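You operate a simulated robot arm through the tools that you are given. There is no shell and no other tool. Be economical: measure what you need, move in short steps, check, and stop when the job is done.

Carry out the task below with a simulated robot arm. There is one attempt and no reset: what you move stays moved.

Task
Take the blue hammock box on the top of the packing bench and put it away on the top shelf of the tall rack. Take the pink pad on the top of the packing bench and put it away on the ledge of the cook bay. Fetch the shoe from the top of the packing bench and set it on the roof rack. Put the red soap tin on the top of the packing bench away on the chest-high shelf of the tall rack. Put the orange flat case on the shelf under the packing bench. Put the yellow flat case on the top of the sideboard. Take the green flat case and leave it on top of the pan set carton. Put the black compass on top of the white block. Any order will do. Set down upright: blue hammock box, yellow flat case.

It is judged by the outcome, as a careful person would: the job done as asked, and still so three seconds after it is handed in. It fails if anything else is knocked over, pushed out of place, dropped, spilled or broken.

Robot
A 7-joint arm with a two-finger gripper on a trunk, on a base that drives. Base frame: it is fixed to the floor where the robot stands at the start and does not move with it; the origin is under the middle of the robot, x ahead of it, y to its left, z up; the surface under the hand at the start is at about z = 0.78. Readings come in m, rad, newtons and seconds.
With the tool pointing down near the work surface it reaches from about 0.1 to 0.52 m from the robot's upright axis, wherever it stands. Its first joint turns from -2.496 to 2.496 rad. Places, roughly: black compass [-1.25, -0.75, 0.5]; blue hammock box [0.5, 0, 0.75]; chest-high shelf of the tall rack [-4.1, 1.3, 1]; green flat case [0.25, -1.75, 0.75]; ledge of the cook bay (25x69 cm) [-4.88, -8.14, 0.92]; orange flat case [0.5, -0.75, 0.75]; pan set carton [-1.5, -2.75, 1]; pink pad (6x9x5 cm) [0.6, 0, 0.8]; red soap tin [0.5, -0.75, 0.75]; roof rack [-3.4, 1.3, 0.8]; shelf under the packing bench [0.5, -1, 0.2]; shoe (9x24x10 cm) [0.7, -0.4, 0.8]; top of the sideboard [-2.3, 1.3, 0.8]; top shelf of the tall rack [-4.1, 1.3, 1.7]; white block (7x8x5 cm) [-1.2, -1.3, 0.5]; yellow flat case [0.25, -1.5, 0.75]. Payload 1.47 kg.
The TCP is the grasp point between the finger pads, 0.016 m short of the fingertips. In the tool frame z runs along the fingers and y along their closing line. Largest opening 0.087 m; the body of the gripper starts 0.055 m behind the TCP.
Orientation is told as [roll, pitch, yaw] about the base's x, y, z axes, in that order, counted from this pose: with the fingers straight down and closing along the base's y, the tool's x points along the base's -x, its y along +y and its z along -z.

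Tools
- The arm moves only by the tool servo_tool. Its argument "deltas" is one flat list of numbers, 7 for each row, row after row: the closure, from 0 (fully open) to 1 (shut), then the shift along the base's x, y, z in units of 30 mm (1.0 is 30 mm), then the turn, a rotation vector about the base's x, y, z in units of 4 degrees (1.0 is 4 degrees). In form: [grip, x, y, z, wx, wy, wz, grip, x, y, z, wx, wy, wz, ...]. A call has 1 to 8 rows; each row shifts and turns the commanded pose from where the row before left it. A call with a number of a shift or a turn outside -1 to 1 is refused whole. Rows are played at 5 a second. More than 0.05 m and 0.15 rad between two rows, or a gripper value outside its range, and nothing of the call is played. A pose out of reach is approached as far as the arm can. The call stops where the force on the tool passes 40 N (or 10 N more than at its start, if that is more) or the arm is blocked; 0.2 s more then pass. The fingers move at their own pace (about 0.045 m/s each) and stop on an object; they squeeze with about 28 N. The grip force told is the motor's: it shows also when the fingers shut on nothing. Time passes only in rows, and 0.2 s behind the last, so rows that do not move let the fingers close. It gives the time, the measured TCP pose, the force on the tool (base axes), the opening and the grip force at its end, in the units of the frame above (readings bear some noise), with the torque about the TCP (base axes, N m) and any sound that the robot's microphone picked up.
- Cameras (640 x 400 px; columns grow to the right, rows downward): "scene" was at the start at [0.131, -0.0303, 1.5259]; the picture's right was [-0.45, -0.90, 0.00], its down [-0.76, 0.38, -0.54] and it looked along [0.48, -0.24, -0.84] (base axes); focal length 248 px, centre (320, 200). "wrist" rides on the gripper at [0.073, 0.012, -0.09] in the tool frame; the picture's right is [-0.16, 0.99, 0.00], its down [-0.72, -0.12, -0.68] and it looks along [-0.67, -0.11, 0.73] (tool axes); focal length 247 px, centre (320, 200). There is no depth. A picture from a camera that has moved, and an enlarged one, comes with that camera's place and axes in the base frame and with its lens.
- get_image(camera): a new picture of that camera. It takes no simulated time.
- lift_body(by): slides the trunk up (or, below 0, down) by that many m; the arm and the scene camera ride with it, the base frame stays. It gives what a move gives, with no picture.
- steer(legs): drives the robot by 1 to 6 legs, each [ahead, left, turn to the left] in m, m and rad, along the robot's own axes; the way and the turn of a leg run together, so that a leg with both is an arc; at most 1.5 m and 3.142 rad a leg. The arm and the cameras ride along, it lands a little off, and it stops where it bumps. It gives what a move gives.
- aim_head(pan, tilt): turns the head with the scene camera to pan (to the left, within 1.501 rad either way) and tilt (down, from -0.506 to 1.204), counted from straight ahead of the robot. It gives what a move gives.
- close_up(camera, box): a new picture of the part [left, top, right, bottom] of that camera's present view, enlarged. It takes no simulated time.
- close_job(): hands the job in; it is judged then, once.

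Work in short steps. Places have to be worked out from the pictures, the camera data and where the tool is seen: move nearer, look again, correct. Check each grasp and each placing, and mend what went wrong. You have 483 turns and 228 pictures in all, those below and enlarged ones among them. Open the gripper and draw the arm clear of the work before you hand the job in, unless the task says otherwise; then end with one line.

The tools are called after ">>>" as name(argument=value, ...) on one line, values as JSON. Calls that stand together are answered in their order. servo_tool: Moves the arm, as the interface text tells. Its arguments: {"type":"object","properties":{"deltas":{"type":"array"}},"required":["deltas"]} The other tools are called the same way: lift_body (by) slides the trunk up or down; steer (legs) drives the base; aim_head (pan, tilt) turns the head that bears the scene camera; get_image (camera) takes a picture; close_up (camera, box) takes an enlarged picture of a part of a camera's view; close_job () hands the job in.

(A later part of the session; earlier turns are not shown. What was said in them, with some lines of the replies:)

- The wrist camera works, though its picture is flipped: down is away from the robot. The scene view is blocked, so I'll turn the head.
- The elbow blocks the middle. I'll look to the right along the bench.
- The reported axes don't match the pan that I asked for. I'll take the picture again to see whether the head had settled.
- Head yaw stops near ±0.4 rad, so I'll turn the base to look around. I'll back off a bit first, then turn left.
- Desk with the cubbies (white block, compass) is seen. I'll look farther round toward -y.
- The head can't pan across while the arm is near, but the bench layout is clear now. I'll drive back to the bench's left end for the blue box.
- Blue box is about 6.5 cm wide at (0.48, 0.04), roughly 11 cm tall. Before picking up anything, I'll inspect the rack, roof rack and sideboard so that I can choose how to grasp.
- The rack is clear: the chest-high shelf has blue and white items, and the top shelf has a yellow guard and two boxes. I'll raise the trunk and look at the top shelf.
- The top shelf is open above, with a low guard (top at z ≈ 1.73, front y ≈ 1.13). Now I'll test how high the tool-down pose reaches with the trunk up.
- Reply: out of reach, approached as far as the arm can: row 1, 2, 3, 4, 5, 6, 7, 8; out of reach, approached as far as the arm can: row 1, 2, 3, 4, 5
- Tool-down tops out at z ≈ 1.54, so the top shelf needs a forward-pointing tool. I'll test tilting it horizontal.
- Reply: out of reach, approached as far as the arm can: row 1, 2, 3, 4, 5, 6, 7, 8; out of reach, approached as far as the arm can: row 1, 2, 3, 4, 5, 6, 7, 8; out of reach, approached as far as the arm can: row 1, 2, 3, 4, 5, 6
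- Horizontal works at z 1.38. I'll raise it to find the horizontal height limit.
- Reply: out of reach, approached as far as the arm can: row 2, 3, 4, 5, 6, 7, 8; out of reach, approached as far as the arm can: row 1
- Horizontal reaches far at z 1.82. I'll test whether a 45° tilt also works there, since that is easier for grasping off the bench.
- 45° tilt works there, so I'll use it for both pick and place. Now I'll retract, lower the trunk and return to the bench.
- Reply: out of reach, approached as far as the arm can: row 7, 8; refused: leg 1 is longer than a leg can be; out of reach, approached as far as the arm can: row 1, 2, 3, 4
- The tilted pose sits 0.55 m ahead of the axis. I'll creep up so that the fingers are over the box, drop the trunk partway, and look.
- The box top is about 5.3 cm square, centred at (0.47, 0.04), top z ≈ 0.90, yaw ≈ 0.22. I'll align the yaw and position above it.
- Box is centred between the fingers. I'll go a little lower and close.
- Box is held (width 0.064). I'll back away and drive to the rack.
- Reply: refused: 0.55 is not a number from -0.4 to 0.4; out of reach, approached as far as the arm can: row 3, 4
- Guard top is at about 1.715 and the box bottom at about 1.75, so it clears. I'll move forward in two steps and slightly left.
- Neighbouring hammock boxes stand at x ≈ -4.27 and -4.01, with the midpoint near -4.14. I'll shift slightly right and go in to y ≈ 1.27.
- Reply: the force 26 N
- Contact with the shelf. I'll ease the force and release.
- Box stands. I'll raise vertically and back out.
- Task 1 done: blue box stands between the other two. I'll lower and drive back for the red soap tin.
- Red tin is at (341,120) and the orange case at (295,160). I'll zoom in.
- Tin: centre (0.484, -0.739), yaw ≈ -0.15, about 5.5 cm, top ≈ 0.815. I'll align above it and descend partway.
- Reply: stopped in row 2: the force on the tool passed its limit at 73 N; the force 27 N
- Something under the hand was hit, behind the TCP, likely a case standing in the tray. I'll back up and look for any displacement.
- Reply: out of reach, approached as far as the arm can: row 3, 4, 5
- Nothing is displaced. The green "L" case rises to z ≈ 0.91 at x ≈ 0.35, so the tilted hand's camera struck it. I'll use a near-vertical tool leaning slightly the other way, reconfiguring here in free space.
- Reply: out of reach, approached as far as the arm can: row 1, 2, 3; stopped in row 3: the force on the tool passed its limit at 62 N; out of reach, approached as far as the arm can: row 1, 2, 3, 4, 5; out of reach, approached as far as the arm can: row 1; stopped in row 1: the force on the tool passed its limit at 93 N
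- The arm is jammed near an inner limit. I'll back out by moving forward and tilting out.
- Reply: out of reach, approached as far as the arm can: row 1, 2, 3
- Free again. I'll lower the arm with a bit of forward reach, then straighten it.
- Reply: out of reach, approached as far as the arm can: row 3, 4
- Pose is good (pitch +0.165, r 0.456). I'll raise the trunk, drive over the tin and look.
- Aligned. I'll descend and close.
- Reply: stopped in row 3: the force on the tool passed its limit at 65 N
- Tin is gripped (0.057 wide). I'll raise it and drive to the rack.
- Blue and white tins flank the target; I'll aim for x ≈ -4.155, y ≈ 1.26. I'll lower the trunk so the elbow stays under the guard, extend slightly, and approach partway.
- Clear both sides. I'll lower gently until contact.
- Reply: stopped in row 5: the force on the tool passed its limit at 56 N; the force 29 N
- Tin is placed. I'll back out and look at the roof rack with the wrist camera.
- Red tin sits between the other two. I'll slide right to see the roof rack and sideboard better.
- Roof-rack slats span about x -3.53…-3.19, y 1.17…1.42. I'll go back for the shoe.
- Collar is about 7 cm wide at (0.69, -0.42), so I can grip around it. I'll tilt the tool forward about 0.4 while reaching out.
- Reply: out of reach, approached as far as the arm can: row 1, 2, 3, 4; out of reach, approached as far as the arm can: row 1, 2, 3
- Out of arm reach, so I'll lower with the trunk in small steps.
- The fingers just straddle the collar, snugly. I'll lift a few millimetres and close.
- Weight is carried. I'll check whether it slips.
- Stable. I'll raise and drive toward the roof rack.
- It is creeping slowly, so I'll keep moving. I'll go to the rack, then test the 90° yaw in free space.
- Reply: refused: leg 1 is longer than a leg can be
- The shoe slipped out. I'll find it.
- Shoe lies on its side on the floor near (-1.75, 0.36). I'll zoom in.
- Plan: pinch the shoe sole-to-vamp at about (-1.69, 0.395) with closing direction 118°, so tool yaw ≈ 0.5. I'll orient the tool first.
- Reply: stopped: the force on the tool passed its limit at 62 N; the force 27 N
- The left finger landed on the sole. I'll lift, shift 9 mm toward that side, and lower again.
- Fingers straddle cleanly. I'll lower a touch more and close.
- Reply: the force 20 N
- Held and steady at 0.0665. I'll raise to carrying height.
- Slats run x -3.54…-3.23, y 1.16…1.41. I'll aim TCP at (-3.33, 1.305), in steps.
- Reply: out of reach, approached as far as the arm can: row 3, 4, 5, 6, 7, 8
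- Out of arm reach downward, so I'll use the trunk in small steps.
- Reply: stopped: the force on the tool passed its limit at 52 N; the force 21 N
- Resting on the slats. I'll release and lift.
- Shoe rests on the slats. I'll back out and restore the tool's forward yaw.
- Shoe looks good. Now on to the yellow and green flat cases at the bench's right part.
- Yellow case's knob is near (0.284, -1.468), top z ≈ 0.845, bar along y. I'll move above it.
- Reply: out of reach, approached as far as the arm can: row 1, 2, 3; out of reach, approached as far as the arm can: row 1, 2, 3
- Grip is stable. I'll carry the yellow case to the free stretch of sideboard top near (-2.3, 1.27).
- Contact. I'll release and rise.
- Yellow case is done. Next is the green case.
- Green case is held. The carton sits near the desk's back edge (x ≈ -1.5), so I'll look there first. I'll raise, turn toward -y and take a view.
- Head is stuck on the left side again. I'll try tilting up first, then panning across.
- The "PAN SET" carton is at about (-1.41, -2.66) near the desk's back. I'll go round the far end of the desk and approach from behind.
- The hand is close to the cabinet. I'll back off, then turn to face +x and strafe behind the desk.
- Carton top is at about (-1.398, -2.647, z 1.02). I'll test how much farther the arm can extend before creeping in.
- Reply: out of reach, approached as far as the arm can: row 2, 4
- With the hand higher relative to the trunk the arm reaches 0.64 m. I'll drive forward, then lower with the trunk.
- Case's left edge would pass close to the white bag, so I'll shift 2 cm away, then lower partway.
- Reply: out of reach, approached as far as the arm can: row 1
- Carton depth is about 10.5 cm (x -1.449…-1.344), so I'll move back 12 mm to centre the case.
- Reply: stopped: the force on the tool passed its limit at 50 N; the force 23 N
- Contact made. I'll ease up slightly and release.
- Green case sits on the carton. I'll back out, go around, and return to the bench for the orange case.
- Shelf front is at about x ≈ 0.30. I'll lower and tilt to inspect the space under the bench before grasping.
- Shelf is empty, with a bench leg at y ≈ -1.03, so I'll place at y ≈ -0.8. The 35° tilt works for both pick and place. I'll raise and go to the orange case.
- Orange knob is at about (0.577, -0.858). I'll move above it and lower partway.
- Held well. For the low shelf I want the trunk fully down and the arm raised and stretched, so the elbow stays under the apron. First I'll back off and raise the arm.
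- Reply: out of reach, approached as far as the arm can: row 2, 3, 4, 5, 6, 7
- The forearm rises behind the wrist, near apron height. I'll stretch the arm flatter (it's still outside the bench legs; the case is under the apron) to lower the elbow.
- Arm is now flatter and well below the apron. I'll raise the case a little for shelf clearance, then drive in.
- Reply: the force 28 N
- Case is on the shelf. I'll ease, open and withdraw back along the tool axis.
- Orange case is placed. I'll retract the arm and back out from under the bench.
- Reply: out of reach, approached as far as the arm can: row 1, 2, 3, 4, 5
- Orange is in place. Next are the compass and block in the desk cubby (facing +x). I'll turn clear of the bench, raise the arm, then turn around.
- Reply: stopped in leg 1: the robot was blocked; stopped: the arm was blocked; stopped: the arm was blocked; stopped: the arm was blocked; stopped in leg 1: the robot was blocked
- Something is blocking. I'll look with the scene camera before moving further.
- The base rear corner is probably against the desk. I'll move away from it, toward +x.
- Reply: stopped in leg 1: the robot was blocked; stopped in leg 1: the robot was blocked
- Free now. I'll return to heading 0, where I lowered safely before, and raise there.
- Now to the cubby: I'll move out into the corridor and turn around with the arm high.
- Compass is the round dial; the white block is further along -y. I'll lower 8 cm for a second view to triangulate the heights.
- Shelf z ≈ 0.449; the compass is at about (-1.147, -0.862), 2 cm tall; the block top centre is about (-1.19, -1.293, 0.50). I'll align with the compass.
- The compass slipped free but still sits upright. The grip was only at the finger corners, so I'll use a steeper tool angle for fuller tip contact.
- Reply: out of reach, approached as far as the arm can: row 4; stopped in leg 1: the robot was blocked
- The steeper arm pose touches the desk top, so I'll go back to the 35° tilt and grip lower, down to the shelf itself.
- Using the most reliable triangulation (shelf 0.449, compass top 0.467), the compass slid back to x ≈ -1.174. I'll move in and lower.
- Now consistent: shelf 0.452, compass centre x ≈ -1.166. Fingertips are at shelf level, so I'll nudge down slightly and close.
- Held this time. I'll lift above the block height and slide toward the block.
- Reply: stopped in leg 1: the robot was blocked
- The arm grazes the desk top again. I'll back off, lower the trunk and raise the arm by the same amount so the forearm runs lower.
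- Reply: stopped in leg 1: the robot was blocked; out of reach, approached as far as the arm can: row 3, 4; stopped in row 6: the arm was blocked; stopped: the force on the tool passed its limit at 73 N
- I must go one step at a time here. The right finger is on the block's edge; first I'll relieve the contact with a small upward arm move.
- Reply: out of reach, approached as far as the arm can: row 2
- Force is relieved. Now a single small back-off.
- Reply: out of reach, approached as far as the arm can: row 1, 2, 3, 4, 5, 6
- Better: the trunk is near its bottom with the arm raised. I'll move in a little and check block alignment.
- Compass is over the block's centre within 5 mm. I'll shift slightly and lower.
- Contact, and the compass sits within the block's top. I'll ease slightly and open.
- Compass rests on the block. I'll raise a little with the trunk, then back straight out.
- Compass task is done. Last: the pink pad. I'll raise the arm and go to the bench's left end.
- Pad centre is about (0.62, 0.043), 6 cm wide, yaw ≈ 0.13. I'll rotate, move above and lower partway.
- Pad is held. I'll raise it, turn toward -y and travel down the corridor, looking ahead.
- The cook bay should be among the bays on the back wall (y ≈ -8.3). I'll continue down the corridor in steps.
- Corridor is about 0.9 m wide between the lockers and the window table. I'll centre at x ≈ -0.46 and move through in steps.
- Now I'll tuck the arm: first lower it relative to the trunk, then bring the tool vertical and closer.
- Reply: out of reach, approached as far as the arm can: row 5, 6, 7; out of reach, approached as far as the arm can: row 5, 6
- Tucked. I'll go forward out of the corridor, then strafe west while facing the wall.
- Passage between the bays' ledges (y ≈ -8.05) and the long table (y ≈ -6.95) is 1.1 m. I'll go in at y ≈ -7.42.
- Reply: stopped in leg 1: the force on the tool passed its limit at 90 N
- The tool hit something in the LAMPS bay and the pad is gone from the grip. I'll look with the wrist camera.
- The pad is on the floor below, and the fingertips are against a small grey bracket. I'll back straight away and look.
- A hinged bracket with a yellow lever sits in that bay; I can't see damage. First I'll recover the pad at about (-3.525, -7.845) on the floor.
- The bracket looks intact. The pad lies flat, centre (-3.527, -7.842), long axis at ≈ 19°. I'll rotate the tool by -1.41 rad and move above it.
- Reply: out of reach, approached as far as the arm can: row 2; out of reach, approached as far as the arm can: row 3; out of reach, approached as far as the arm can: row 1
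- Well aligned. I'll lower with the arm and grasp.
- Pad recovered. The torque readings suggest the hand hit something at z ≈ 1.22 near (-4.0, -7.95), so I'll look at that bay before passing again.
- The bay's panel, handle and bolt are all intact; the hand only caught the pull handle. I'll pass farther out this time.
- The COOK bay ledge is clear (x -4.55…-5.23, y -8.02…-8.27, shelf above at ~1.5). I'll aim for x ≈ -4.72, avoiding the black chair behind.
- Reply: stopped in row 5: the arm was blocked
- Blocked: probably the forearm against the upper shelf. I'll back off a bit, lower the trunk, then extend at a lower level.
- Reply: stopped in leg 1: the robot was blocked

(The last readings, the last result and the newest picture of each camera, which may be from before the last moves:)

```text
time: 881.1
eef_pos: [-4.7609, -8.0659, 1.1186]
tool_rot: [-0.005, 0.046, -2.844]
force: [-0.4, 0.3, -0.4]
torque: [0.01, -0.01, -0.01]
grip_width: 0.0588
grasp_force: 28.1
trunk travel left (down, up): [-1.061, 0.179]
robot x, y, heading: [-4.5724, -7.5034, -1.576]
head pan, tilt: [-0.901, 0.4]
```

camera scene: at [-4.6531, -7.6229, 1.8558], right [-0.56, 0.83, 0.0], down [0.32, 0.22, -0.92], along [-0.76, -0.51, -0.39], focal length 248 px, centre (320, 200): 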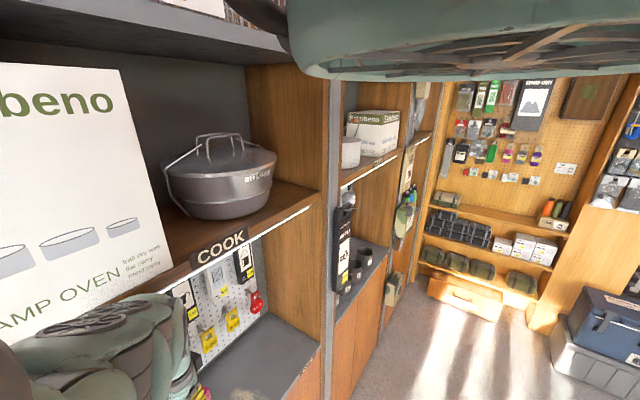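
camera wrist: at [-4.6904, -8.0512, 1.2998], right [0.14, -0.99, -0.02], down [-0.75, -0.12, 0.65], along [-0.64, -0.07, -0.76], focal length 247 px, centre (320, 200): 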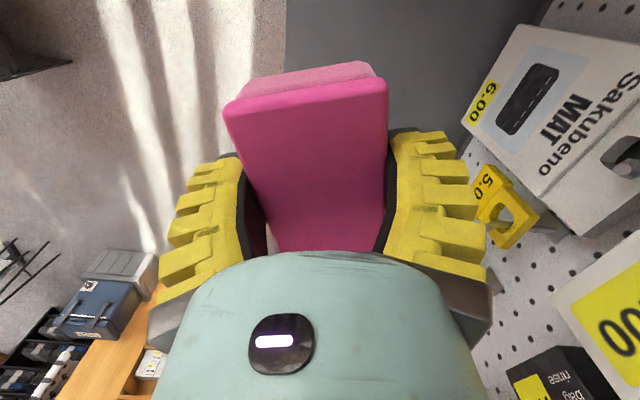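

>>> lift_body(by=-0.06)

>>> steer(legs=[[0.03, 0, 0]])

>>> get_image(camera="wrist")

```text
time: 882.1
eef_pos: [-4.7599, -8.0657, 1.057]
tool_rot: [-0.005, 0.045, -2.846]
force: [-0.6, 0.7, -0.1]
torque: [-0.04, 0.02, 0.01]
grip_width: 0.0588
grasp_force: 27.5
trunk travel left (down, up): [-1.001, 0.239]
robot x, y, heading: [-4.5711, -7.5003, -1.577]
head pan, tilt: [-0.901, 0.4]
```

```text
time: 882.9
eef_pos: [-4.7608, -8.0956, 1.056]
tool_rot: [-0.005, 0.044, -2.845]
force: [-0.1, -0.2, -0.8]
torque: [0.01, -0.01, -0.02]
grip_width: 0.0587
grasp_force: 28.1
trunk travel left (down, up): [-1.001, 0.239]
robot x, y, heading: [-4.5754, -7.5354, -1.578]
head pan, tilt: [-0.901, 0.4]
```

```text
28 pictures are left
camera wrist: at [-4.6917, -8.0862, 1.1487], right [0.14, -0.99, -0.01], down [-0.75, -0.11, 0.65], along [-0.64, -0.08, -0.76], focal length 247 px, centre (320, 200)
```

wrist: 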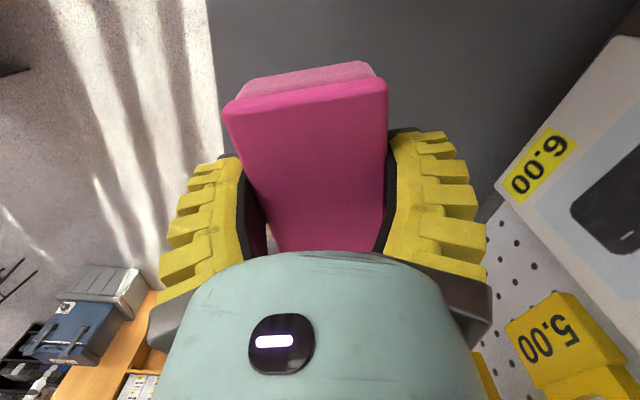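

Pad is wholly over the ledge (front edge y ≈ -8.00). I'll lower it.

>>> lift_body(by=-0.08)

>>> lift_body(by=-0.012)

>>> lift_body(by=-0.01)

```text
time: 884.1
eef_pos: [-4.7594, -8.0959, 0.978]
tool_rot: [-0.005, 0.045, -2.845]
force: [0.7, -0.1, -0.7]
torque: [-0.02, -0.03, 0.03]
grip_width: 0.059
grasp_force: 28.3
trunk travel left (down, up): [-0.921, 0.319]
robot x, y, heading: [-4.5761, -7.5338, -1.578]
head pan, tilt: [-0.901, 0.4]
```

```text
time: 884.7
eef_pos: [-4.7598, -8.0947, 0.9649]
tool_rot: [-0.004, 0.044, -2.845]
force: [0.2, 0.1, 1.3]
torque: [-0.05, 0.08, -0.04]
grip_width: 0.0586
grasp_force: 28.0
trunk travel left (down, up): [-0.909, 0.331]
robot x, y, heading: [-4.5735, -7.5348, -1.575]
head pan, tilt: [-0.901, 0.4]
```

```text
time: 885.2
eef_pos: [-4.7629, -8.0972, 0.9564]
tool_rot: [-0.003, 0.041, -2.846]
force: [-0.4, 2.6, 16.2]
torque: [0.02, 0.1, 0.01]
grip_width: 0.0614
grasp_force: 27.7
trunk travel left (down, up): [-0.899, 0.341]
robot x, y, heading: [-4.5735, -7.5321, -1.58]
head pan, tilt: [-0.901, 0.4]
```

Contact with the ledge. I'll open and rise carefully.

>>> servo_tool(deltas=[0.7, 0, 0, 0, 0, 0, 0, 0.4, 0, 0, 0, 0, 0, 0, 0, 0, 0, 0, 0, 0, 0, 0, 0, 0, 0, 0, 0, 0, 0, 0, 0, 0, 0, 0, 0])

>>> lift_body(by=0.09)

>>> get_image(camera="wrist")

```text
time: 886.5
eef_pos: [-4.7596, -8.0953, 0.9543]
tool_rot: [-0.005, 0.045, -2.845]
force: [-0.1, 1.0, -0.6]
torque: [-0.04, 0.02, -0.02]
grip_width: 0.0872
grasp_force: 0.1
trunk travel left (down, up): [-0.899, 0.341]
robot x, y, heading: [-4.5757, -7.5335, -1.573]
head pan, tilt: [-0.901, 0.4]
```

```text
time: 887.7
eef_pos: [-4.7605, -8.0951, 1.0443]
tool_rot: [-0.006, 0.045, -2.846]
force: [0.5, -0.5, 0.4]
torque: [-0.02, -0.05, 0.03]
grip_width: 0.0869
grasp_force: 0.0
trunk travel left (down, up): [-0.989, 0.251]
robot x, y, heading: [-4.5792, -7.5335, -1.575]
head pan, tilt: [-0.901, 0.4]
```

```text
27 pictures are left
camera wrist: at [-4.6917, -8.0862, 1.1366], right [0.14, -0.99, -0.01], down [-0.75, -0.11, 0.65], along [-0.64, -0.08, -0.76], focal length 247 px, centre (320, 200)
```

wrist: 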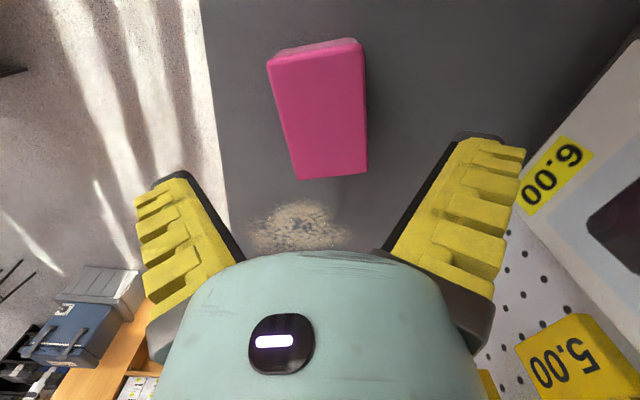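

Pad is on the ledge. I'll back out gently.

>>> steer(legs=[[-0.13, 0, 0]])

>>> get_image(camera="scene")

```text
time: 889.0
eef_pos: [-4.7582, -7.9686, 1.0453]
tool_rot: [-0.005, 0.046, -2.843]
force: [0.5, 0.0, 0.2]
torque: [0.0, -0.01, -0.01]
grip_width: 0.0868
grasp_force: 0.1
trunk travel left (down, up): [-0.989, 0.251]
robot x, y, heading: [-4.574, -7.4011, -1.575]
head pan, tilt: [-0.901, 0.4]
```

```text
26 pictures are left
camera scene: at [-4.6526, -7.5259, 1.6843], right [-0.56, 0.83, 0.0], down [0.32, 0.22, -0.92], along [-0.76, -0.52, -0.39], focal length 248 px, centre (320, 200)
```

scene: 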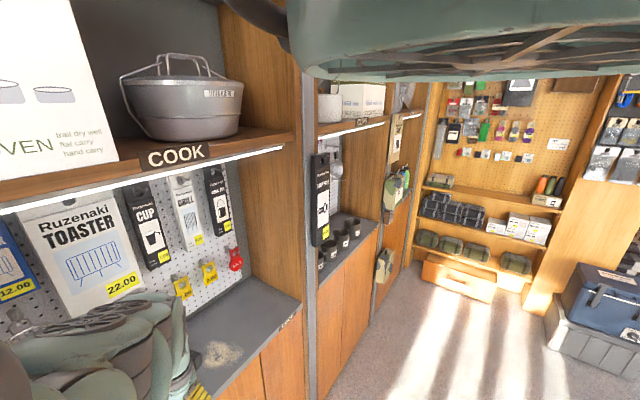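

Everything looks in place. I'll draw the arm clear of the bay.

>>> servo_tool(deltas=[0, 0, 0.8, 0, 0, 0, 0, 0, 0, 0.8, 0, 0, 0, 0, 0, 0, 0.8, 0, 0, 0, 0])

>>> steer(legs=[[-0.06, 0.1, 0]])

>>> get_image(camera="wrist")

```text
time: 889.8
eef_pos: [-4.7587, -7.8967, 1.0455]
tool_rot: [-0.002, 0.043, -2.842]
force: [-0.5, -0.3, 0.1]
torque: [-0.02, -0.02, 0.0]
grip_width: 0.0869
grasp_force: 0.0
trunk travel left (down, up): [-0.989, 0.251]
robot x, y, heading: [-4.5711, -7.4035, -1.579]
head pan, tilt: [-0.901, 0.4]
```

```text
time: 891.0
eef_pos: [-4.6595, -7.836, 1.0461]
tool_rot: [-0.005, 0.046, -2.845]
force: [0.4, 0.0, -0.6]
torque: [0.01, 0.0, 0.01]
grip_width: 0.0872
grasp_force: 0.0
trunk travel left (down, up): [-0.989, 0.251]
robot x, y, heading: [-4.4752, -7.3435, -1.577]
head pan, tilt: [-0.901, 0.4]
```

```text
25 pictures are left
camera wrist: at [-4.5907, -7.8268, 1.1373], right [0.14, -0.99, -0.01], down [-0.75, -0.11, 0.65], along [-0.64, -0.08, -0.76], focal length 247 px, centre (320, 200)
```

wrist: 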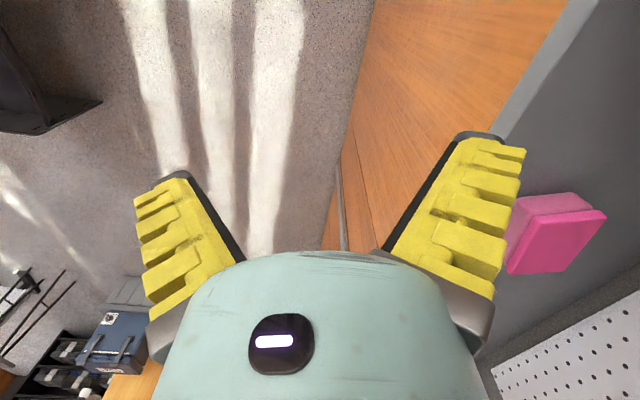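

The pad rests on the ledge, the arm is clear and the gripper is open. I'll hand in the job.

>>> close_job()

```text
The job is handed in.
```

All eight items are at their asked places, but the shoe and the pink pad were each dropped on the floor once on the way, the shoe lies on its side on the roof rack, and the hand bumped a display panel's handle in the LAMPS bay (no damage seen).
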